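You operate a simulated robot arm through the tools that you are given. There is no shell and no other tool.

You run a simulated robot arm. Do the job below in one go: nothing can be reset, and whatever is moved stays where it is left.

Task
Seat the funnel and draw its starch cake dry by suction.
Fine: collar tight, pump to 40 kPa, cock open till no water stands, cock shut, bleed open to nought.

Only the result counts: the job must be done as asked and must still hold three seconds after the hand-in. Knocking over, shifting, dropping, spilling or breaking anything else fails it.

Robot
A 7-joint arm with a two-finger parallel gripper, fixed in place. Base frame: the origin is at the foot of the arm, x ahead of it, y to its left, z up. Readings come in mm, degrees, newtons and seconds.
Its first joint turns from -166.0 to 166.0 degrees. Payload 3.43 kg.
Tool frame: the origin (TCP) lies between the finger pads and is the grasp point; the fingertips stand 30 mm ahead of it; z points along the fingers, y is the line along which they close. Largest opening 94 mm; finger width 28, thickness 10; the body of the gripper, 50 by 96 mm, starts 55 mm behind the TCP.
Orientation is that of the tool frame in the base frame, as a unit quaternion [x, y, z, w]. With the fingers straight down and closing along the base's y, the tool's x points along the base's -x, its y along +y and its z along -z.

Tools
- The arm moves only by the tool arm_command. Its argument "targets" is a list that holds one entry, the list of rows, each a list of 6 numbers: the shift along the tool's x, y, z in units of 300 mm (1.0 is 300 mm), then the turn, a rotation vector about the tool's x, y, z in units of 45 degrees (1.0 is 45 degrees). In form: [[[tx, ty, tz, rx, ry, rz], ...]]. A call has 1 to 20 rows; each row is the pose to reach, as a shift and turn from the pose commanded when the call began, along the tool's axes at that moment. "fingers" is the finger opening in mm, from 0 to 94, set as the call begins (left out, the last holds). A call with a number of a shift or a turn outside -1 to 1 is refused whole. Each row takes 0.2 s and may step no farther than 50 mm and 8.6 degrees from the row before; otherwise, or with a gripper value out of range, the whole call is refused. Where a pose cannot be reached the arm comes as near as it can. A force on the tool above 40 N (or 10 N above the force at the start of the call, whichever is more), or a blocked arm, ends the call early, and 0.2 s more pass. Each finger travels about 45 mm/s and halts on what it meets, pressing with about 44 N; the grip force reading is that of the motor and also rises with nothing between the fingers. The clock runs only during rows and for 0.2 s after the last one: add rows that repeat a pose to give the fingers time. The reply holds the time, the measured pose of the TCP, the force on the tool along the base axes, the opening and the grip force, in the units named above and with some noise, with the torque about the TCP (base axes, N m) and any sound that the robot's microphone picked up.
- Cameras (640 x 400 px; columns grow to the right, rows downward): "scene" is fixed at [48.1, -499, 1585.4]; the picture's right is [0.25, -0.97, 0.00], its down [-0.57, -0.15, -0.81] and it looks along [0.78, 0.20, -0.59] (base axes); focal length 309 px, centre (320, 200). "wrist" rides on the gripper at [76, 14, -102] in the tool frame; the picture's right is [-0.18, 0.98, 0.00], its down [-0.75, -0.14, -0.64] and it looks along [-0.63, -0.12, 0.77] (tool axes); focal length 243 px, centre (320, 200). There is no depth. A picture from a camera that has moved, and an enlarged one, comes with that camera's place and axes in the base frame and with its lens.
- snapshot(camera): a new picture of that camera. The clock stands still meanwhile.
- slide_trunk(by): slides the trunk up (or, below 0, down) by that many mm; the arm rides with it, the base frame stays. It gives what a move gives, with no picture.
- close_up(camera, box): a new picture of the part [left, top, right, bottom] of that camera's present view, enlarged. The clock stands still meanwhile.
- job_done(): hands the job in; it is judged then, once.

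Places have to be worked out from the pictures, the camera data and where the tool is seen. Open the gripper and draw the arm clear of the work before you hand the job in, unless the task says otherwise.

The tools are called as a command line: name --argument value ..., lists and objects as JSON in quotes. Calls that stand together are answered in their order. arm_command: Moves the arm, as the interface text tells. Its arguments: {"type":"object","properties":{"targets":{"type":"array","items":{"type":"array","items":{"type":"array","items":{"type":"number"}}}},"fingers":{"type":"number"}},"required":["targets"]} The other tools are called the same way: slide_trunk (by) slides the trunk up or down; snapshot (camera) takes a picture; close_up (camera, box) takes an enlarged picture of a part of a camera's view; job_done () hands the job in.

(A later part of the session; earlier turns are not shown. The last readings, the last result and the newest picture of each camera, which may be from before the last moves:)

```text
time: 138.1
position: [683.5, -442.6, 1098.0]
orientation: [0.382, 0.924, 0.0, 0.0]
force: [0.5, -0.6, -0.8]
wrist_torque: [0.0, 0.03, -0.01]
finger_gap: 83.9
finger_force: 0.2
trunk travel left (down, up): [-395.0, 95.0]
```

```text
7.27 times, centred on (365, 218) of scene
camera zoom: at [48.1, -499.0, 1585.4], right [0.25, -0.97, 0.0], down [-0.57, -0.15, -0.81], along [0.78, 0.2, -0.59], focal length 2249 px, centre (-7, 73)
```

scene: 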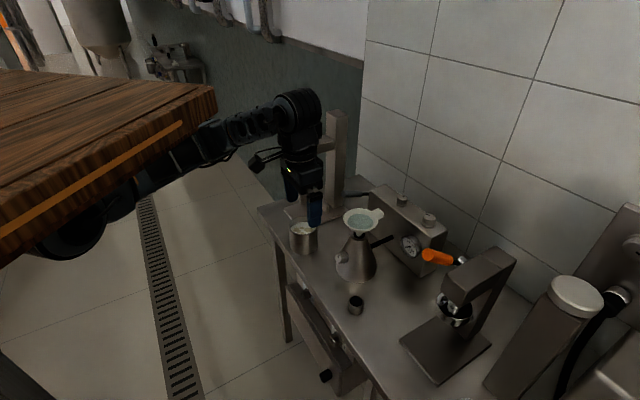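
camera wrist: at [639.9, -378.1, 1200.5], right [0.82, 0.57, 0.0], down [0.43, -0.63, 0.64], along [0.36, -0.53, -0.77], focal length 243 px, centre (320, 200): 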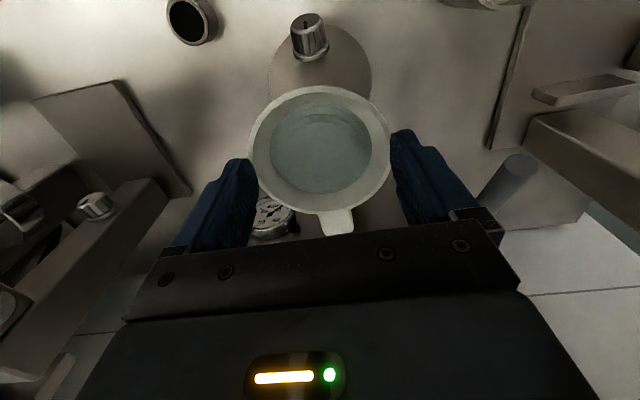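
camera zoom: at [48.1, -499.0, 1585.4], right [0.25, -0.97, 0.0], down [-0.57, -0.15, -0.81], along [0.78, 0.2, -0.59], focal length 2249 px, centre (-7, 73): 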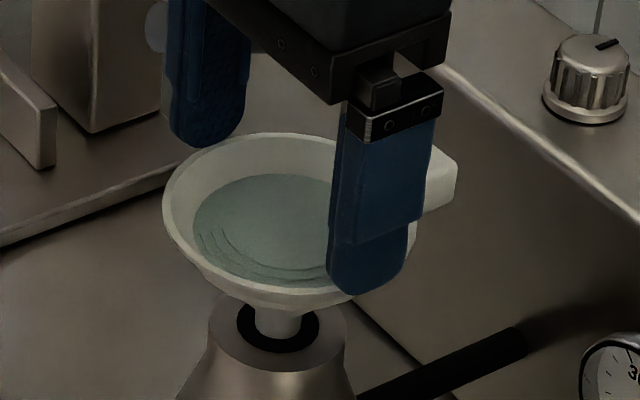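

The rim looks to be around z 1057 while the fingertips should be near 1068. I'll descend in 1 mm steps to find the true contact.

arm_command --targets '[[[0, 0, 0.0035, 0, 0, 0], [0, 0, 0.007, 0, 0, 0], [0, 0, 0.007, 0, 0, 0]]]'

arm_command --targets '[[[0, 0, 0.0035, 0, 0, 0], [0, 0, 0.007, 0, 0, 0], [0, 0, 0.007, 0, 0, 0]]]'

```text
time: 138.9
position: [683.4, -442.5, 1096.1]
orientation: [0.382, 0.924, -0.001, 0.0]
force: [-0.1, -0.2, 2.7]
wrist_torque: [0.03, -0.06, -0.01]
finger_gap: 84.2
finger_force: 0.1
trunk travel left (down, up): [-395.0, 95.0]
```

```text
time: 139.7
position: [682.7, -442.6, 1096.7]
orientation: [0.382, 0.924, 0.0, 0.001]
force: [2.5, -4.8, 28.2]
wrist_torque: [-0.23, -0.14, -0.03]
finger_gap: 83.9
finger_force: 0.0
trunk travel left (down, up): [-395.0, 95.0]
```

Contact at the same height, now 28 N and more central. I'll hold the press and twist a few degrees each way to work it down.

arm_command --targets '[[[0, 0, 0.001, 0, 0, 0.09], [0, 0, 0.001, 0, 0, 0.18], [0, 0, 0.001, 0, 0, 0], [0, 0, 0.001, 0, 0, -0.18], [0, 0, 0.001, 0, 0, 0], [0, 0, 0.001, 0, 0, 0]]]'

close_up --camera "scene" --box '[340, 205, 390, 245]'

```text
time: 140.1
position: [683.8, -442.4, 1096.0]
orientation: [0.412, 0.911, -0.001, 0.002]
force: [1.4, 0.3, 10.3]
wrist_torque: [0.04, 0.05, -0.23]
finger_gap: 84.4
finger_force: 0.2
trunk travel left (down, up): [-395.0, 95.0]
stopped in row 2: the force on the tool passed its limit at 45 N (the readings are from after the stop); the commanded pose is now the measured one
```

```text
10.00 times, centred on (365, 225) of scene
camera zoom: at [48.1, -499.0, 1585.4], right [0.25, -0.97, 0.0], down [-0.57, -0.15, -0.81], along [0.78, 0.2, -0.59], focal length 3092 px, centre (-130, -50)
```

zoom: 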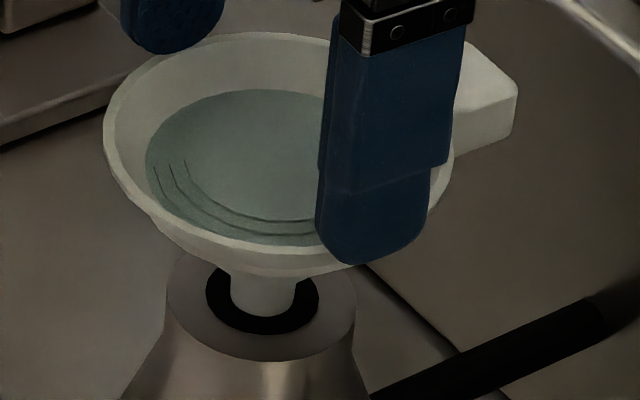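

Even at 45 N it won't go deeper, so the stem is at a hard stop. The task names three controls (collar, cock, bleed) and there are three knobs, so the knob on the flask is probably the collar's clamp. I'll lift off, raise the trunk for a better posture, and set up to grip that knob horizontally.

arm_command --targets '[[[0, 0, -0.05, 0, 0, 0], [0, 0, -0.15, 0, 0, 0], [0, 0, -0.28, 0, 0, 0]]]' --fingers 60

slide_trunk --by 90

close_up --camera "scene" --box '[340, 200, 390, 245]'

```text
time: 140.9
position: [684.4, -442.0, 1177.8]
orientation: [0.413, 0.911, 0.0, 0.001]
force: [0.4, -0.3, -0.4]
wrist_torque: [0.03, 0.03, -0.04]
finger_gap: 60.0
finger_force: 0.1
trunk travel left (down, up): [-395.0, 95.0]
```

```text
time: 142.2
position: [683.8, -440.0, 1268.1]
orientation: [0.413, 0.911, -0.001, 0.001]
force: [0.3, -0.3, -0.2]
wrist_torque: [0.01, -0.04, -0.01]
finger_gap: 60.1
finger_force: 0.2
trunk travel left (down, up): [-485.0, 5.0]
```

```text
8.89 times, centred on (365, 222) of scene
camera zoom: at [48.1, -499.0, 1585.4], right [0.25, -0.97, 0.0], down [-0.57, -0.15, -0.81], along [0.78, 0.2, -0.59], focal length 2749 px, centre (-80, 0)
```

zoom: 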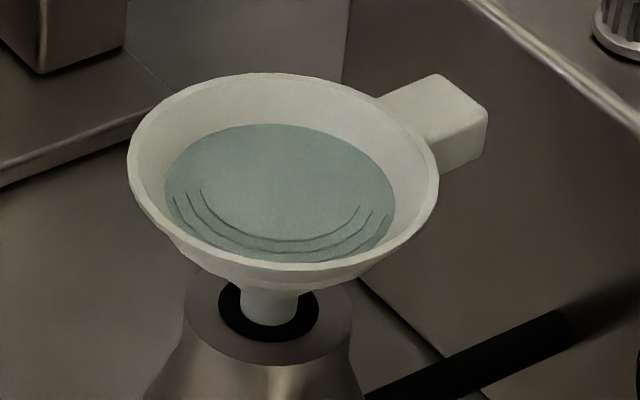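

The funnel is unchanged. I'll move out in front of the flask, still vertical and high, and square the yaw.

arm_command --targets '[[[0.12, -0.01, 0.0, 0, 0, -0.02], [0.24, -0.02, 0.05, 0, 0, -0.04], [0.36, -0.03, 0.1, 0, 0, -0.06], [0.48, -0.04, 0.16, 0, 0, -0.085], [0.597, -0.048, 0.227, 0, 0, -0.085], [0.597, -0.048, 0.227, 0, 0, -0.085]]]'

arm_command --targets '[[[0, 0, 0.08, 0, -0.18, 0], [0, 0, 0.16, 0, -0.36, 0], [0, 0, 0.24, 0, -0.54, 0], [0, 0, 0.32, 0, -0.72, 0], [0, 0, 0.4, 0, -0.9, 0], [0, 0, 0.4, 0, -0.9, 0]]]'

snapshot --camera "scene"

snapshot --camera "wrist"

```text
time: 143.6
position: [555.3, -314.7, 1198.3]
orientation: [0.382, 0.924, -0.001, 0.002]
force: [-1.0, -0.4, -0.6]
wrist_torque: [0.05, 0.03, -0.03]
finger_gap: 59.9
finger_force: 0.0
trunk travel left (down, up): [-485.0, 5.0]
```

```text
time: 145.0
position: [553.4, -318.1, 1080.7]
orientation: [0.358, 0.866, -0.133, 0.322]
force: [-0.3, -0.1, 1.0]
wrist_torque: [0.04, 0.04, 0.02]
finger_gap: 60.0
finger_force: 0.0
trunk travel left (down, up): [-485.0, 5.0]
```

```text
taken
```

scene: 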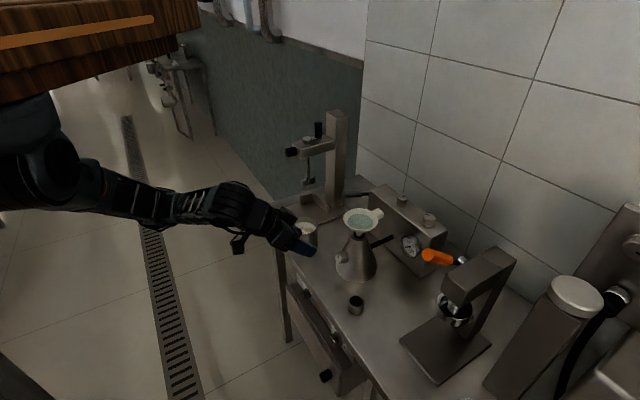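

```text
taken
camera wrist: at [476.4, -218.7, 1108.7], right [0.79, 0.6, 0.12], down [0.01, -0.21, 0.98], along [0.61, -0.77, -0.17], focal length 243 px, centre (320, 200)
```

wrist: 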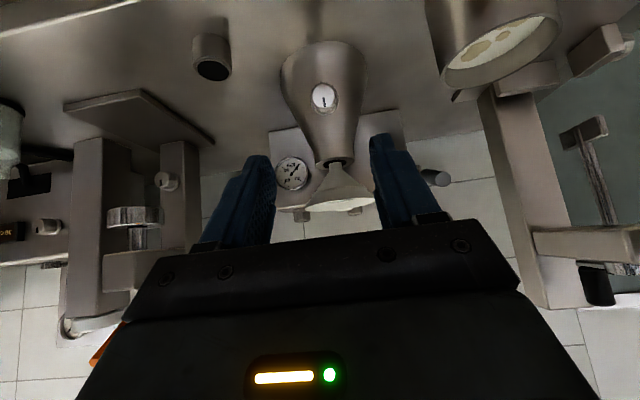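

The posture is good and the gauge and flask knob are visible. I'll tilt further to about 76° and lower so the tool lines up with the flask knob's axis, still about 100 mm away.

arm_command --targets '[[[0.038, 0.002, 0.051, 0, -0.158, 0], [0.077, 0.004, 0.102, 0, -0.316, 0], [0.115, 0.007, 0.153, 0, -0.474, 0], [0.154, 0.009, 0.204, 0, -0.632, 0], [0.192, 0.011, 0.255, 0, -0.79, 0], [0.192, 0.011, 0.255, 0, -0.79, 0]]]'

snapshot --camera "scene"

snapshot --camera "wrist"

```text
time: 146.4
position: [562.0, -316.7, 985.6]
orientation: [0.301, 0.727, -0.236, 0.57]
force: [0.0, 0.5, -1.1]
wrist_torque: [0.02, -0.01, 0.01]
finger_gap: 60.0
finger_force: 0.1
trunk travel left (down, up): [-485.0, 5.0]
```

```text
taken
```

scene: 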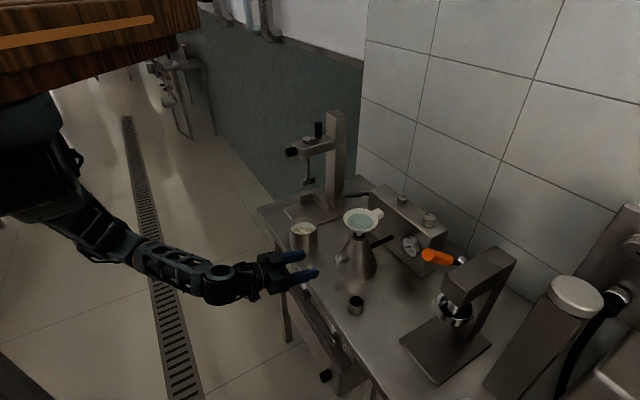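

```text
taken
camera wrist: at [489.0, -224.2, 934.6], right [0.73, 0.66, 0.18], down [-0.41, 0.21, 0.88], along [0.55, -0.72, 0.43], focal length 243 px, centre (320, 200)
```

wrist: 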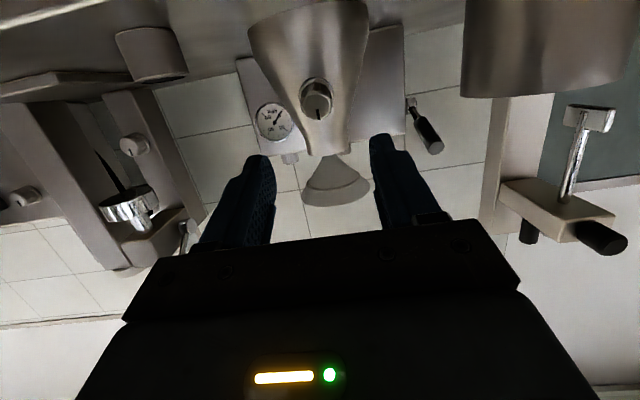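

The flask knob is almost straight ahead. I'll enlarge it to refine the alignment.

close_up --camera "wrist" --box '[270, 60, 370, 140]'

close_up --camera "scene" --box '[270, 210, 400, 310]'

```text
5.00 times, centred on (320, 100) of wrist
camera zoom: at [489.0, -224.2, 934.6], right [0.73, 0.66, 0.18], down [-0.41, 0.21, 0.88], along [0.55, -0.72, 0.43], focal length 1213 px, centre (320, 700)
```

zoom: 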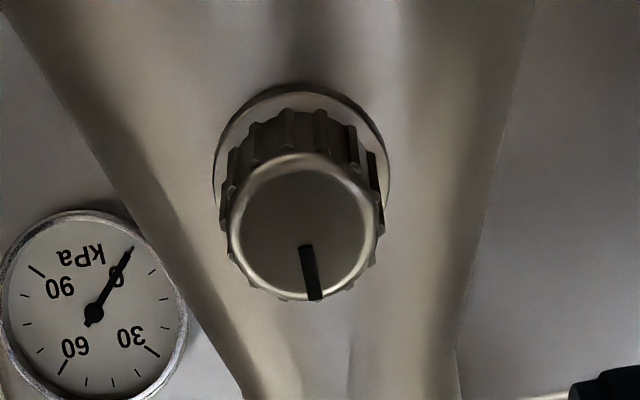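

```text
4.00 times, centred on (335, 260) of scene
camera zoom: at [48.1, -499.0, 1585.4], right [0.25, -0.97, 0.0], down [-0.57, -0.15, -0.81], along [0.78, 0.2, -0.59], focal length 1237 px, centre (260, -40)
```

zoom: 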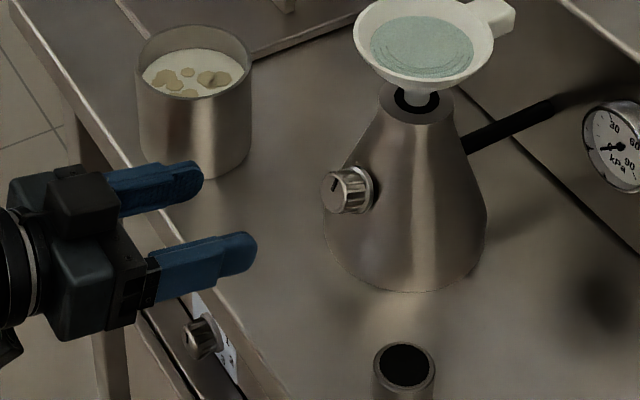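

The flask surface there slopes about 24°, so the knob axis tilts up by that much. I'll ease the tilt back 10° to match, and move in to about 60 mm short of the grip pose.

arm_command --targets '[[[-0.01, -0.002, 0.05, 0, 0.074, 0], [-0.02, -0.004, 0.105, 0, 0.148, 0], [-0.03, -0.006, 0.158, 0, 0.222, 0], [-0.03, -0.006, 0.158, 0, 0.222, 0]]]'

close_up --camera "wrist" --box '[240, 60, 400, 190]'

close_up --camera "scene" --box '[270, 210, 400, 310]'

```text
time: 147.4
position: [595.2, -354.9, 981.8]
orientation: [0.32, 0.775, -0.208, 0.503]
force: [1.0, -0.2, 0.2]
wrist_torque: [0.02, -0.03, -0.01]
finger_gap: 60.0
finger_force: 0.0
trunk travel left (down, up): [-485.0, 5.0]
```

```text
3.08 times, centred on (320, 125) of wrist
camera zoom: at [517.3, -256.1, 953.0], right [0.75, 0.64, 0.17], down [-0.3, 0.1, 0.95], along [0.59, -0.76, 0.27], focal length 746 px, centre (320, 431)
```

zoom: 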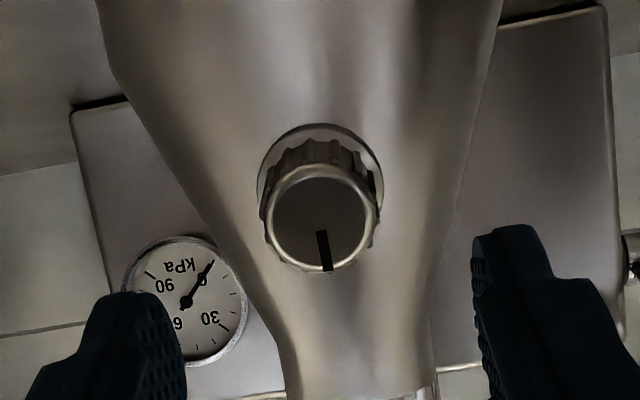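

```text
4.00 times, centred on (335, 260) of scene
camera zoom: at [48.1, -499.0, 1585.4], right [0.25, -0.97, 0.0], down [-0.57, -0.15, -0.81], along [0.78, 0.2, -0.59], focal length 1237 px, centre (260, -40)
```

zoom: 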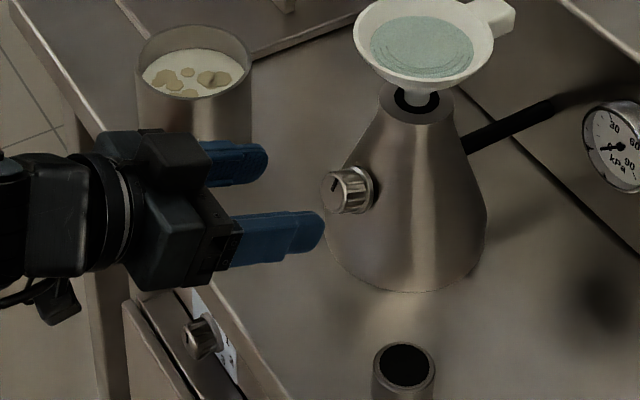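

The tool is now parallel to the knob axis and only 4 mm off. I'll go in 47 mm with that correction and close on the knob.

arm_command --targets '[[[0.014, 0.003, 0.05, 0, 0, 0], [0.014, 0.003, 0.1, 0, 0, 0], [0.014, 0.003, 0.14, 0, 0, 0], [0.014, 0.003, 0.157, 0, 0, 0], [0.014, 0.003, 0.157, 0, 0, 0]]]'

close_up --camera "wrist" --box '[240, 90, 400, 220]'

close_up --camera "scene" --box '[270, 210, 400, 310]'

```text
time: 148.6
position: [626.2, -382.8, 959.3]
orientation: [0.321, 0.774, -0.209, 0.504]
force: [0.4, 0.3, -0.1]
wrist_torque: [-0.05, 0.01, -0.01]
finger_gap: 60.2
finger_force: 0.1
trunk travel left (down, up): [-485.0, 5.0]
```

```text
3.08 times, centred on (320, 155) of wrist
camera zoom: at [546.8, -284.2, 930.6], right [0.75, 0.64, 0.17], down [-0.3, 0.1, 0.95], along [0.59, -0.76, 0.27], focal length 746 px, centre (320, 338)
```

zoom: 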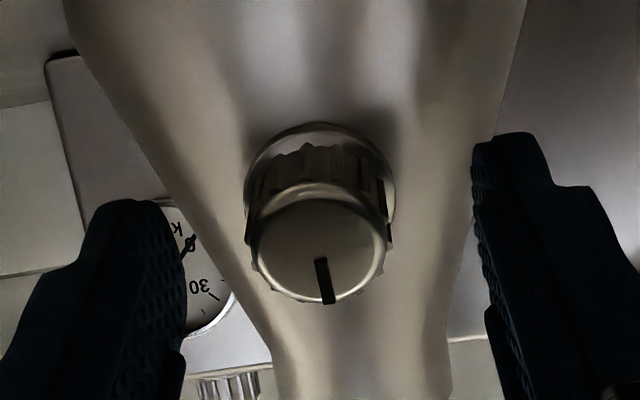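

```text
4.00 times, centred on (335, 260) of scene
camera zoom: at [48.1, -499.0, 1585.4], right [0.25, -0.97, 0.0], down [-0.57, -0.15, -0.81], along [0.78, 0.2, -0.59], focal length 1237 px, centre (260, -40)
```

zoom: 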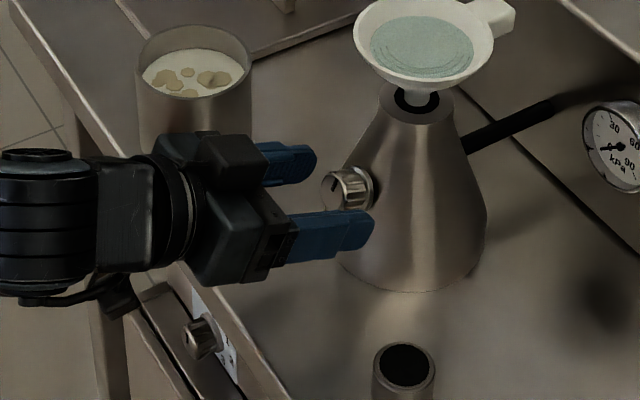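

By triangulation the cap face is still about 25 mm ahead of the TCP, so the tips overlap it by only about 5 mm. I'll go 9 mm further with a small correction, then close.

arm_command --targets '[[[-0.006, -0.002, 0.015, 0, 0, 0], [-0.009, -0.003, 0.03, 0, 0, 0], [-0.009, -0.003, 0.03, 0, 0, 0]]]'

arm_command --targets '[[[0, 0, 0, 0, 0, 0], [0, 0, 0, 0, 0, 0], [0, 0, 0, 0, 0, 0], [0, 0, 0, 0, 0, 0], [0, 0, 0, 0, 0, 0]]]' --fingers 10

close_up --camera "wrist" --box '[240, 100, 400, 230]'

close_up --camera "scene" --box '[270, 190, 400, 290]'

```text
time: 149.4
position: [630.5, -390.2, 958.9]
orientation: [0.32, 0.774, -0.208, 0.505]
force: [0.3, -0.6, 0.4]
wrist_torque: [0.03, -0.03, -0.01]
finger_gap: 60.2
finger_force: 0.1
trunk travel left (down, up): [-485.0, 5.0]
```

```text
time: 150.6
position: [631.3, -389.4, 958.0]
orientation: [0.319, 0.775, -0.208, 0.505]
force: [0.6, 0.3, 0.4]
wrist_torque: [-0.09, 0.12, -0.41]
finger_gap: 29.8
finger_force: 45.0
trunk travel left (down, up): [-485.0, 5.0]
```

```text
3.08 times, centred on (320, 165) of wrist
camera zoom: at [552.5, -291.1, 929.8], right [0.75, 0.64, 0.17], down [-0.3, 0.1, 0.95], along [0.59, -0.76, 0.27], focal length 746 px, centre (320, 308)
```

zoom: 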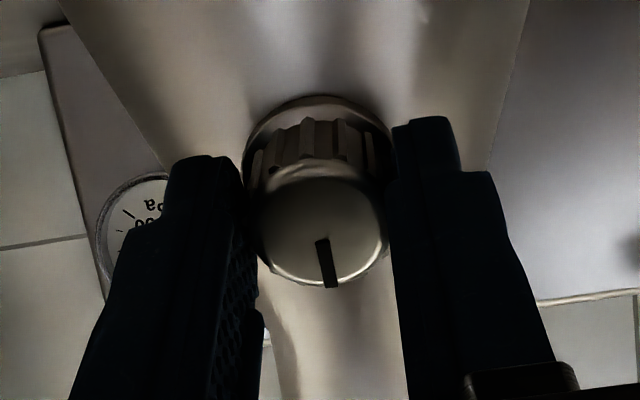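

```text
4.00 times, centred on (335, 240) of scene
camera zoom: at [48.1, -499.0, 1585.4], right [0.25, -0.97, 0.0], down [-0.57, -0.15, -0.81], along [0.78, 0.2, -0.59], focal length 1237 px, centre (260, 40)
```

zoom: 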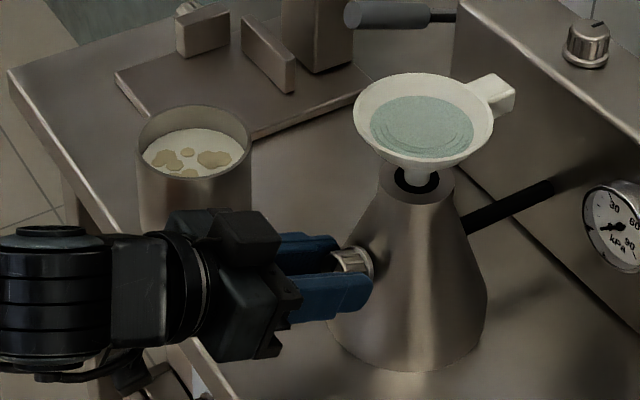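

Gripped at 29.8 mm with hardly any side load. I'll try a gentle 16° clockwise turn as seen from the knob's face.

arm_command --targets '[[[0, 0, 0, 0, 0, 0.12], [0, 0, 0, 0, 0, 0.24], [0, 0, 0, 0, 0, 0.36], [0, 0, 0, 0, 0, 0.36]]]'

close_up --camera "wrist" --box '[240, 100, 400, 230]'

close_up --camera "scene" --box '[270, 190, 400, 290]'

```text
time: 151.6
position: [631.2, -389.7, 957.7]
orientation: [0.426, 0.722, -0.134, 0.529]
force: [-1.9, 8.4, 8.1]
wrist_torque: [0.54, -0.02, 0.93]
finger_gap: 29.9
finger_force: 45.0
trunk travel left (down, up): [-485.0, 5.0]
```

```text
3.08 times, centred on (320, 165) of wrist
camera zoom: at [569.2, -278.4, 936.2], right [0.76, 0.5, 0.41], down [-0.47, -0.03, 0.88], along [0.46, -0.86, 0.21], focal length 746 px, centre (320, 308)
```

zoom: 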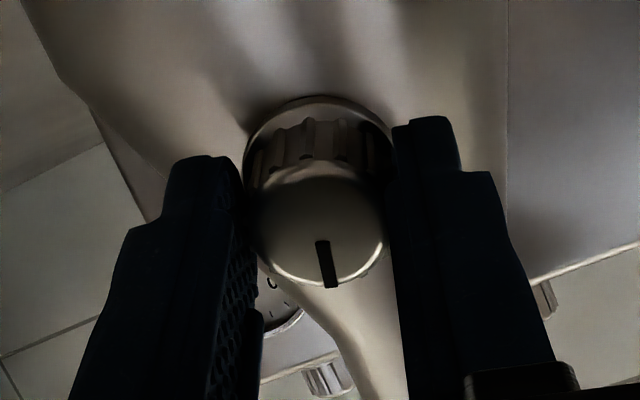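

```text
4.00 times, centred on (335, 240) of scene
camera zoom: at [48.1, -499.0, 1585.4], right [0.25, -0.97, 0.0], down [-0.57, -0.15, -0.81], along [0.78, 0.2, -0.59], focal length 1237 px, centre (260, 40)
```

zoom: 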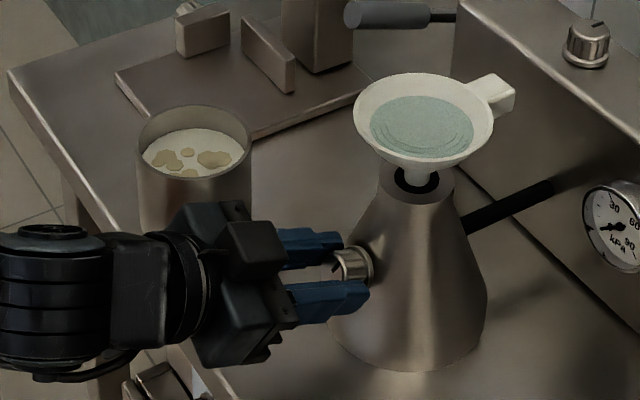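

The knob turns freely with the gripper. I'll continue clockwise another 45°.

arm_command --targets '[[[0, 0, 0, 0, 0, 0.167], [0, 0, 0, 0, 0, 0.333], [0, 0, 0, 0, 0, 0.5], [0, 0, 0, 0, 0, 0.667], [0, 0, 0, 0, 0, 0.833], [0, 0, 0, 0, 0, 1.0], [0, 0, 0, 0, 0, 1.0]]]'

close_up --camera "wrist" --box '[240, 100, 400, 230]'

close_up --camera "scene" --box '[270, 190, 400, 290]'

```text
time: 153.2
position: [632.3, -389.2, 958.1]
orientation: [0.669, 0.503, 0.078, 0.541]
force: [8.4, 7.9, 6.4]
wrist_torque: [-0.22, -0.76, 1.0]
finger_gap: 30.4
finger_force: 44.9
trunk travel left (down, up): [-485.0, 5.0]
```

```text
3.08 times, centred on (320, 165) of wrist
camera zoom: at [609.9, -263.7, 977.8], right [0.49, -0.05, 0.87], down [-0.86, -0.17, 0.48], along [0.12, -0.98, -0.13], focal length 746 px, centre (320, 308)
```

zoom: 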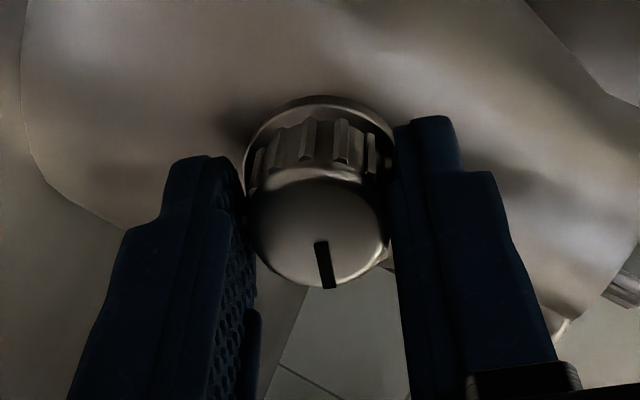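

```text
4.00 times, centred on (335, 240) of scene
camera zoom: at [48.1, -499.0, 1585.4], right [0.25, -0.97, 0.0], down [-0.57, -0.15, -0.81], along [0.78, 0.2, -0.59], focal length 1237 px, centre (260, 40)
```

zoom: 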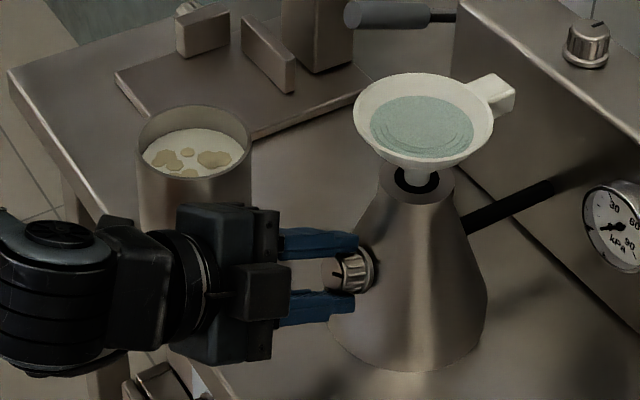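

Turned 61° so far with no stop. I'll continue 34° more.

arm_command --targets '[[[0, 0, 0, 0, 0, 0.15], [0, 0, 0, 0, 0, 0.3], [0, 0, 0, 0, 0, 0.45], [0, 0, 0, 0, 0, 0.6], [0, 0, 0, 0, 0, 0.75], [0, 0, 0, 0, 0, 0.75]]]'

close_up --camera "wrist" --box '[240, 100, 400, 230]'

close_up --camera "scene" --box '[270, 190, 400, 290]'

```text
time: 154.6
position: [630.9, -389.0, 958.9]
orientation: [0.787, 0.287, 0.232, 0.495]
force: [15.0, 1.8, 16.7]
wrist_torque: [-0.78, -1.02, 0.47]
finger_gap: 30.2
finger_force: 45.2
trunk travel left (down, up): [-485.0, 5.0]
```

```text
3.08 times, centred on (320, 165) of wrist
camera zoom: at [623.6, -276.0, 1019.2], right [0.08, -0.46, 0.88], down [-1.0, -0.05, 0.07], along [0.01, -0.88, -0.47], focal length 746 px, centre (320, 308)
```

zoom: 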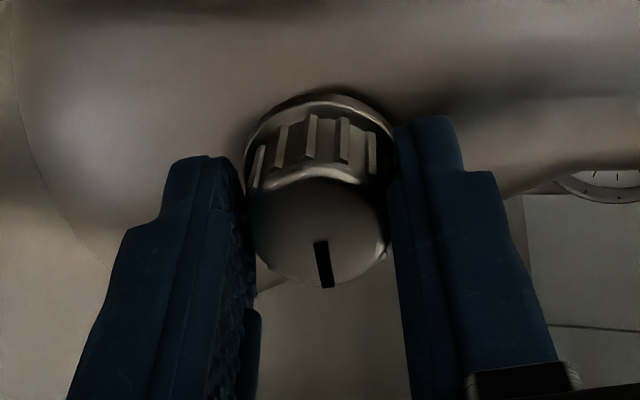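

```text
4.00 times, centred on (335, 240) of scene
camera zoom: at [48.1, -499.0, 1585.4], right [0.25, -0.97, 0.0], down [-0.57, -0.15, -0.81], along [0.78, 0.2, -0.59], focal length 1237 px, centre (260, 40)
```

zoom: 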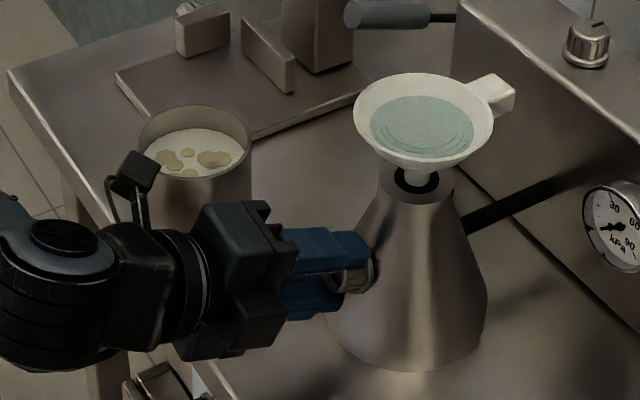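

After 95° there's still no stop, so this knob turns further than a quarter turn, which fits a clamp screw. I'll ease the side load and keep turning clockwise.

arm_command --targets '[[[0.0027, 0.004, 0, 0, 0, 0], [0.0027, 0.004, 0, 0, 0, 0.167], [0.0027, 0.004, 0, 0, 0, 0.333], [0.0027, 0.004, 0, 0, 0, 0.5], [0.0027, 0.004, 0, 0, 0, 0.667], [0.0027, 0.004, 0, 0, 0, 0.833], [0.0027, 0.004, 0, 0, 0, 1.0], [0.0027, 0.004, 0, 0, 0, 1.0]]]'

close_up --camera "wrist" --box '[240, 100, 400, 230]'

close_up --camera "scene" --box '[270, 190, 400, 290]'

```text
time: 156.4
position: [630.5, -389.2, 959.1]
orientation: [0.837, -0.038, 0.402, 0.37]
force: [1.9, 0.3, 13.7]
wrist_torque: [-0.88, -0.65, -0.39]
finger_gap: 30.0
finger_force: 45.4
trunk travel left (down, up): [-485.0, 5.0]
```

```text
3.08 times, centred on (320, 165) of wrist
camera zoom: at [610.9, -315.6, 1062.1], right [-0.48, -0.76, 0.45], down [-0.87, 0.34, -0.35], along [0.11, -0.56, -0.82], focal length 746 px, centre (320, 308)
```

zoom: 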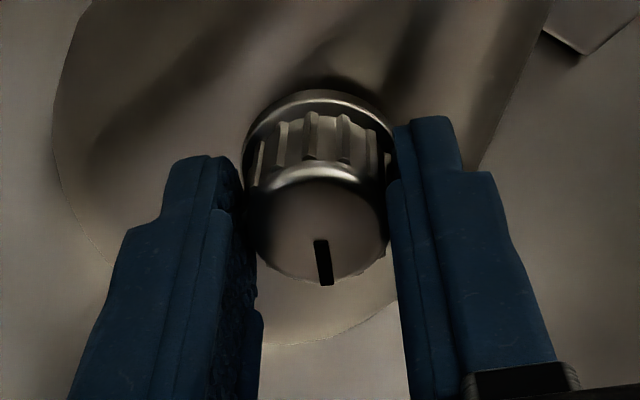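

```text
4.00 times, centred on (335, 240) of scene
camera zoom: at [48.1, -499.0, 1585.4], right [0.25, -0.97, 0.0], down [-0.57, -0.15, -0.81], along [0.78, 0.2, -0.59], focal length 1237 px, centre (260, 40)
```

zoom: 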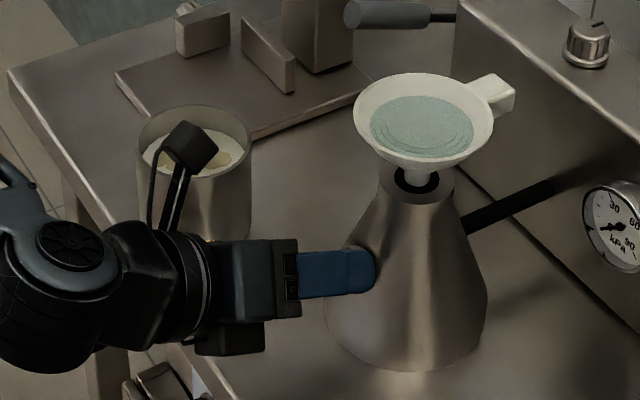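

140° turned and still free. I'll continue another 45°.

arm_command --targets '[[[0, 0, 0, 0, 0, 0.167], [0, 0, 0, 0, 0, 0.333], [0, 0, 0, 0, 0, 0.5], [0, 0, 0, 0, 0, 0.667], [0, 0, 0, 0, 0, 0.833], [0, 0, 0, 0, 0, 1.0], [0, 0, 0, 0, 0, 1.0]]]'

close_up --camera "wrist" --box '[240, 100, 400, 230]'

snapshot --camera "scene"

```text
time: 158.0
position: [630.5, -389.6, 957.3]
orientation: [0.76, -0.354, 0.512, 0.186]
force: [-5.3, -7.1, -3.1]
wrist_torque: [0.44, 0.59, 0.45]
finger_gap: 29.4
finger_force: 44.8
trunk travel left (down, up): [-485.0, 5.0]
```

```text
3.08 times, centred on (320, 165) of wrist
camera zoom: at [571.0, -359.1, 1067.7], right [-0.76, -0.6, -0.25], down [-0.48, 0.77, -0.41], along [0.44, -0.19, -0.88], focal length 746 px, centre (320, 308)
```

zoom: 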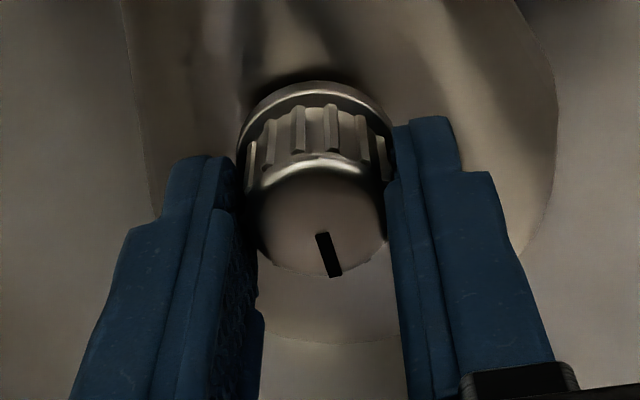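

```text
taken
```

scene: 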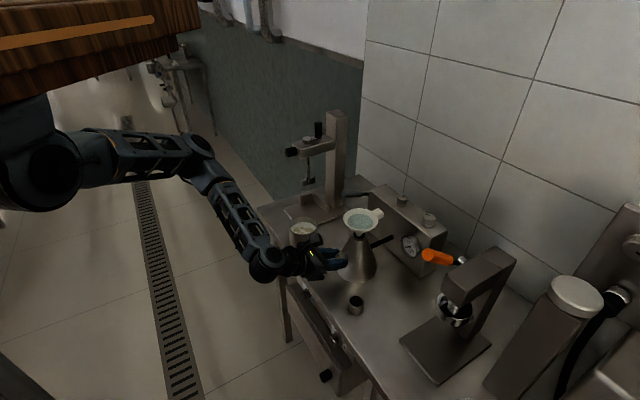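

The pointer slipped a few degrees in the grip and some torque appeared, hinting at a stop near 180°. I'll try 12° more to confirm.

arm_command --targets '[[[0, 0, 0, 0, 0, 0.13], [0, 0, 0, 0, 0, 0.27], [0, 0, 0, 0, 0, 0.27]]]'

close_up --camera "wrist" --box '[240, 100, 400, 230]'

close_up --camera "scene" --box '[310, 190, 440, 290]'

```text
time: 158.8
position: [631.4, -390.2, 960.3]
orientation: [0.717, -0.432, 0.53, 0.132]
force: [-12.8, -8.7, 4.6]
wrist_torque: [-0.39, 0.38, 0.7]
finger_gap: 29.5
finger_force: 44.5
trunk travel left (down, up): [-485.0, 5.0]
```

```text
3.08 times, centred on (320, 165) of wrist
camera zoom: at [558.6, -368.3, 1063.7], right [-0.76, -0.49, -0.43], down [-0.36, 0.86, -0.36], along [0.55, -0.12, -0.83], focal length 746 px, centre (320, 308)
```

zoom: 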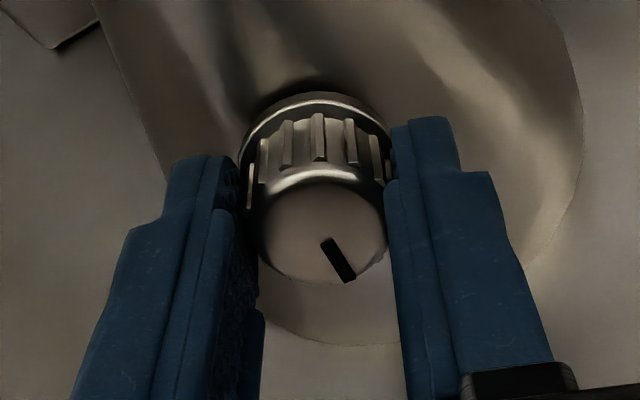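

```text
4.00 times, centred on (375, 240) of scene
camera zoom: at [48.1, -499.0, 1585.4], right [0.25, -0.97, 0.0], down [-0.57, -0.15, -0.81], along [0.78, 0.2, -0.59], focal length 1237 px, centre (100, 40)
```

zoom: 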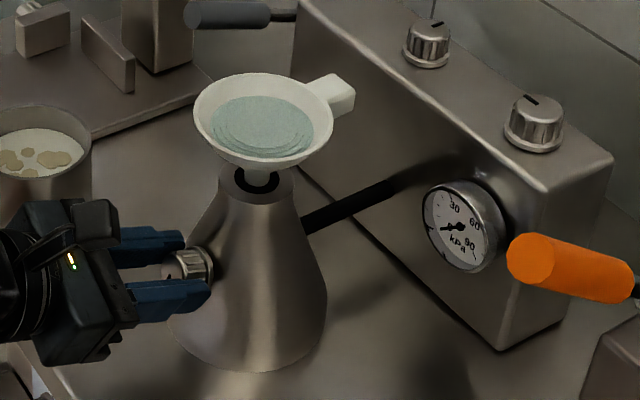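

Confirmed: a stop at 180°, unlike the quarter-turn pump knobs, so this should be the collar, now tight. I'll open, back off along the tool axis, and unwind the wrist.

arm_command --targets '[[[0, 0, 0, 0, 0, 0], [0, 0, 0, 0, 0, 0], [0, 0, 0, 0, 0, 0], [0, 0, 0, 0, 0, 0], [0, 0, -0.06, 0, 0, 0], [0, 0, -0.16, 0, 0, 0], [0, 0, -0.28, 0, 0, 0], [0, 0, -0.28, 0, 0, 0]]]' --fingers 60

arm_command --targets '[[[0, 0, 0, 0, 0, -0.167], [0, 0, 0, 0, 0, -0.333], [0, 0, 0, 0, 0, -0.5], [0, 0, 0, 0, 0, -0.667], [0, 0, 0, 0, 0, -0.833], [0, 0, 0, 0, 0, -1.0]]]'

arm_command --targets '[[[0, 0, 0, 0, 0, -0.167], [0, 0, 0, 0, 0, -0.333], [0, 0, 0, 0, 0, -0.5], [0, 0, 0, 0, 0, -0.667], [0, 0, 0, 0, 0, -0.833], [0, 0, 0, 0, 0, -1.0]]]'

arm_command --targets '[[[0, 0, 0, 0, 0, -0.167], [0, 0, 0, 0, 0, -0.333], [0, 0, 0, 0, 0, -0.5], [0, 0, 0, 0, 0, -0.667], [0, 0, 0, 0, 0, -0.833], [0, 0, 0, 0, 0, -1.0]]]'

arm_command --targets '[[[0, 0, 0, 0, 0, -0.167], [0, 0, 0, 0, 0, -0.333], [0, 0, 0, 0, 0, -0.5], [0, 0, 0, 0, 0, -0.667], [0, 0, 0, 0, 0, -0.833], [0, 0, 0, 0, 0, -1.0]]]'

close_up --camera "scene" --box '[310, 190, 440, 290]'

```text
time: 160.6
position: [576.8, -334.8, 992.7]
orientation: [0.718, -0.431, 0.53, 0.131]
force: [0.1, -0.1, 0.5]
wrist_torque: [-0.01, -0.01, -0.01]
finger_gap: 59.9
finger_force: 0.0
trunk travel left (down, up): [-485.0, 5.0]
```

```text
time: 162.0
position: [577.6, -335.1, 992.5]
orientation: [0.829, -0.122, 0.439, 0.323]
force: [-1.0, 0.6, 0.0]
wrist_torque: [-0.01, -0.02, 0.04]
finger_gap: 59.8
finger_force: 0.1
trunk travel left (down, up): [-485.0, 5.0]
```

```text
time: 163.4
position: [577.8, -334.3, 992.3]
orientation: [0.813, 0.204, 0.281, 0.467]
force: [-0.1, 0.6, -0.4]
wrist_torque: [0.0, 0.01, -0.01]
finger_gap: 60.0
finger_force: 0.0
trunk travel left (down, up): [-485.0, 5.0]
```

```text
time: 164.8
position: [576.5, -334.6, 991.7]
orientation: [0.673, 0.498, 0.081, 0.54]
force: [0.0, 0.6, -0.2]
wrist_torque: [0.03, -0.01, -0.01]
finger_gap: 60.0
finger_force: 0.1
trunk travel left (down, up): [-485.0, 5.0]
```

```text
time: 166.2
position: [577.0, -335.7, 992.9]
orientation: [0.431, 0.719, -0.132, 0.53]
force: [0.0, -0.6, 0.4]
wrist_torque: [0.0, 0.01, -0.01]
finger_gap: 60.0
finger_force: 0.1
trunk travel left (down, up): [-485.0, 5.0]
```

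```text
4.00 times, centred on (375, 240) of scene
camera zoom: at [48.1, -499.0, 1585.4], right [0.25, -0.97, 0.0], down [-0.57, -0.15, -0.81], along [0.78, 0.2, -0.59], focal length 1237 px, centre (100, 40)
```

zoom: 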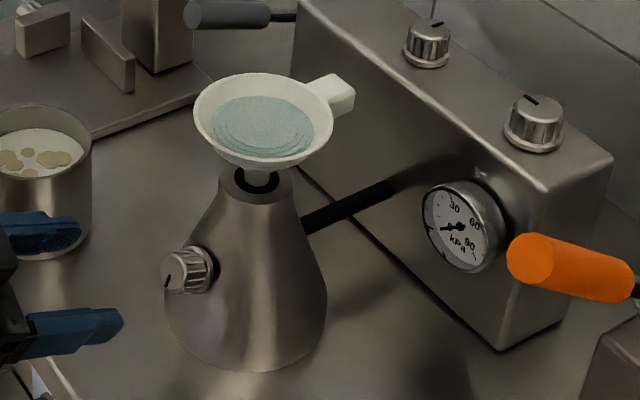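

The flask knob's pointer is now straight down, 180° from the start. I'll take out the last 17° of roll, then bring the tool back upright while rising.

arm_command --targets '[[[0, 0, -0.03, 0, 0, -0.13], [0, 0, -0.06, 0, 0, -0.26], [0, 0, -0.06, 0, 0, -0.39]]]'

arm_command --targets '[[[-0.073, 0, -0.033, 0, 0.18, 0], [-0.147, 0, -0.065, 0, 0.36, 0], [-0.22, 0, -0.098, 0, 0.54, 0], [-0.293, 0, -0.13, 0, 0.72, 0], [-0.366, 0, -0.163, 0, 0.9, 0]]]'

arm_command --targets '[[[-0.03, 0, -0.06, 0, 0.19, 0], [-0.06, 0, -0.12, 0, 0.38, 0], [-0.09, 0, -0.18, 0, 0.567, 0], [-0.09, 0, -0.18, 0, 0.567, 0]]]'

snapshot --camera "scene"

```text
time: 167.0
position: [565.0, -323.4, 1000.2]
orientation: [0.317, 0.775, -0.211, 0.504]
force: [0.2, 0.2, -0.2]
wrist_torque: [-0.03, 0.03, 0.0]
finger_gap: 59.9
finger_force: 0.0
trunk travel left (down, up): [-485.0, 5.0]
```

```text
time: 168.2
position: [565.3, -322.4, 1118.9]
orientation: [0.37, 0.902, -0.087, 0.204]
force: [-0.3, 0.9, -0.1]
wrist_torque: [-0.01, -0.03, -0.02]
finger_gap: 59.9
finger_force: 0.1
trunk travel left (down, up): [-485.0, 5.0]
```

```text
time: 169.2
position: [568.4, -323.2, 1180.8]
orientation: [0.381, 0.925, -0.003, -0.001]
force: [-0.1, 0.4, -0.3]
wrist_torque: [-0.01, -0.01, -0.01]
finger_gap: 60.0
finger_force: 0.0
trunk travel left (down, up): [-485.0, 5.0]
```

```text
taken
```

scene: 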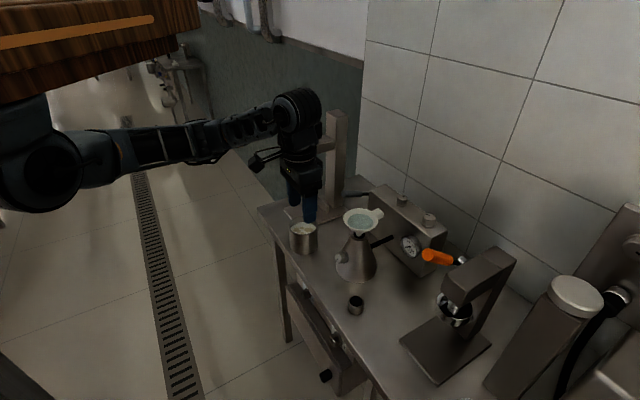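

Upright again. I'll lower the trunk back so the pump knobs are at the arm's best height, and approach knob 1 with the tool leaned 15° toward the robot so the arm keeps a margin from full stretch.

slide_trunk --by -90

arm_command --targets '[[[0, 0, -0.13, 0, -0.11, 0], [-0.06, 0, -0.267, 0, -0.22, 0], [-0.15, 0, -0.267, 0, -0.333, 0], [-0.25, 0, -0.267, 0, -0.333, 0], [-0.333, 0, -0.267, 0, -0.333, 0], [-0.333, 0, -0.267, 0, -0.333, 0]]]'

arm_command --targets '[[[-0.121, 0.01, 0.04, 0.0431, 0, 0.161], [-0.243, 0.019, 0.08, 0.0863, 0, 0.322], [-0.364, 0.029, 0.12, 0.1294, 0, 0.483], [-0.485, 0.039, 0.17, 0.1725, 0, 0.644], [-0.607, 0.048, 0.23, 0.2157, 0, 0.805], [-0.728, 0.058, 0.299, 0.2588, 0, 0.9659], [-0.728, 0.058, 0.299, 0.2588, 0, 0.9659]]]'

snapshot --camera "wrist"

snapshot --camera "scene"

```text
time: 170.4
position: [568.8, -323.2, 1091.2]
orientation: [0.381, 0.925, -0.004, 0.0]
force: [0.0, 0.4, 0.0]
wrist_torque: [0.01, 0.02, 0.01]
finger_gap: 59.9
finger_force: 0.0
trunk travel left (down, up): [-395.0, 95.0]
```

```text
time: 171.8
position: [637.6, -393.4, 1171.4]
orientation: [0.376, 0.917, -0.053, 0.121]
force: [0.9, -0.4, 0.6]
wrist_torque: [0.0, -0.02, 0.0]
finger_gap: 59.8
finger_force: 0.1
trunk travel left (down, up): [-395.0, 95.0]
```

```text
time: 173.4
position: [817.9, -546.0, 1142.5]
orientation: [0.7, 0.702, -0.096, 0.095]
force: [0.4, 0.0, -0.4]
wrist_torque: [-0.01, -0.04, 0.04]
finger_gap: 60.2
finger_force: 0.0
trunk travel left (down, up): [-395.0, 95.0]
```

```text
taken
camera wrist: at [832.8, -445.6, 1221.4], right [0.98, -0.17, 0.05], down [-0.14, -0.56, 0.82], along [-0.12, -0.81, -0.57], focal length 243 px, centre (320, 200)
```

wrist: 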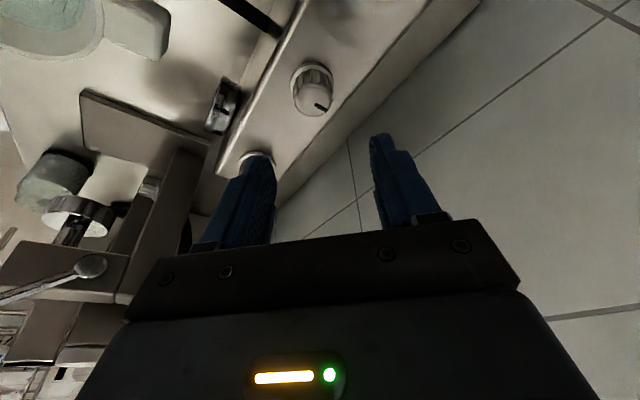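

```text
taken
```

scene: 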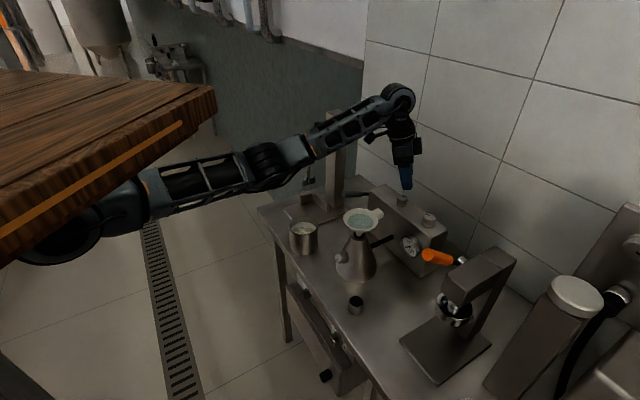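

A good posture now, directly above knob 1. I'll descend straight down 70 mm around it and check.

arm_command --targets '[[[0.02, -0.005, 0.075, 0, 0, 0], [0.04, -0.005, 0.15, 0, 0, 0], [0.06, -0.005, 0.225, 0, 0, 0], [0.06, -0.005, 0.225, 0, 0, 0]]]' --fingers 56

snapshot --camera "wrist"

```text
time: 174.4
position: [817.6, -545.8, 1072.1]
orientation: [0.699, 0.702, -0.096, 0.093]
force: [-0.2, 0.8, 0.0]
wrist_torque: [-0.01, 0.02, -0.01]
finger_gap: 55.8
finger_force: 0.1
trunk travel left (down, up): [-395.0, 95.0]
```

```text
taken
camera wrist: at [830.7, -444.2, 1151.3], right [0.98, -0.17, 0.05], down [-0.14, -0.56, 0.82], along [-0.12, -0.81, -0.57], focal length 243 px, centre (320, 200)
```

wrist: 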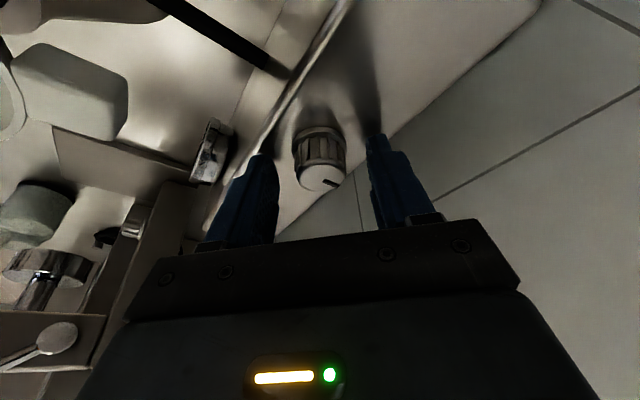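

Slightly off by about 3 mm, so I'll adjust. Then I'll close and turn knob 1 counter-clockwise 45° about the vertical.

arm_command --targets '[[[-0.0097, 0, 0.0026, 0, 0, 0], [-0.0097, 0, 0.0026, 0, 0, 0], [-0.0097, 0, 0.0026, 0, 0, 0], [-0.0097, 0, 0.0026, 0, 0, 0], [-0.0097, 0, 0.0026, -0.0431, 0, -0.161], [-0.0097, 0, 0.0026, -0.0863, 0, -0.322], [-0.0097, 0, 0.0026, -0.1294, 0, -0.483], [-0.0097, 0, 0.0026, -0.1725, 0, -0.644], [-0.0097, 0, 0.0026, -0.2157, 0, -0.805], [-0.0097, 0, 0.0026, -0.2588, 0, -0.9659]]]' --fingers 5

snapshot --camera "wrist"

```text
time: 176.6
position: [817.0, -548.8, 1072.8]
orientation: [0.375, 0.918, -0.054, 0.122]
force: [25.2, 5.5, 12.1]
wrist_torque: [0.22, -2.04, -0.13]
finger_gap: 29.6
finger_force: 45.3
trunk travel left (down, up): [-395.0, 95.0]
```

```text
taken
camera wrist: at [756.7, -467.1, 1151.4], right [0.82, 0.58, 0.04], down [0.3, -0.49, 0.82], along [0.49, -0.66, -0.57], focal length 243 px, centre (320, 200)
```

wrist: 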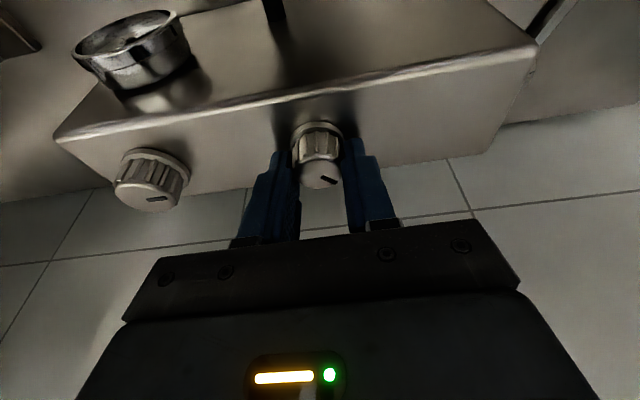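

Knob 1 is halfway back. I'll relieve the side force with 2 mm, then turn the remaining 45°, plus a bit to meet the stop.

arm_command --targets '[[[-0.0037, 0.0057, 0.001, 0, 0, 0], [-0.0037, 0.0057, 0.001, -0.0431, 0, -0.161], [-0.0037, 0.0057, 0.001, -0.0863, 0, -0.322], [-0.0037, 0.0057, 0.001, -0.1294, 0, -0.483], [-0.0037, 0.0057, 0.001, -0.1725, 0, -0.644], [-0.0037, 0.0057, 0.001, -0.2157, 0, -0.805], [-0.0037, 0.0057, 0.001, -0.2588, 0, -0.9659], [-0.0037, 0.0057, 0.001, -0.2588, 0, -0.9659]]]'

arm_command --targets '[[[0, 0, 0, -0.03, 0, -0.11], [0, 0, 0, -0.04, 0, -0.16], [0, 0, 0, -0.04, 0, -0.16]]]'

snapshot --camera "wrist"

```text
time: 178.4
position: [818.5, -548.1, 1072.1]
orientation: [-0.005, 0.992, -0.003, 0.129]
force: [10.0, 18.8, 18.5]
wrist_torque: [1.1, -0.01, 0.05]
finger_gap: 29.6
finger_force: 44.5
trunk travel left (down, up): [-395.0, 95.0]
```

```text
time: 179.2
position: [817.0, -547.6, 1073.7]
orientation: [-0.068, 0.989, 0.004, 0.129]
force: [7.1, 25.2, 25.1]
wrist_torque: [1.8, -0.05, -0.61]
finger_gap: 29.4
finger_force: 44.7
trunk travel left (down, up): [-395.0, 95.0]
```

```text
taken
camera wrist: at [717.1, -545.7, 1152.2], right [0.04, 1.0, 0.04], down [0.58, -0.06, 0.81], along [0.82, -0.01, -0.58], focal length 243 px, centre (320, 200)
```

wrist: 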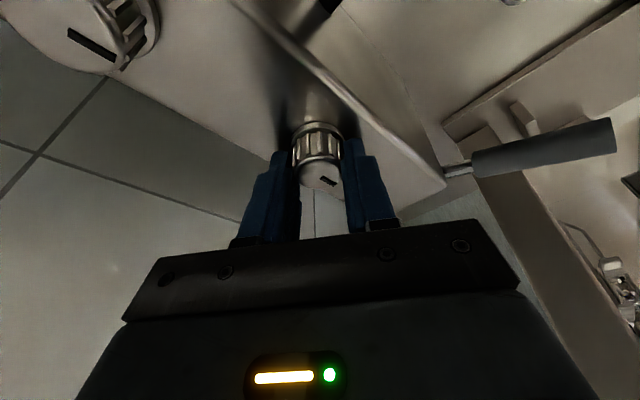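

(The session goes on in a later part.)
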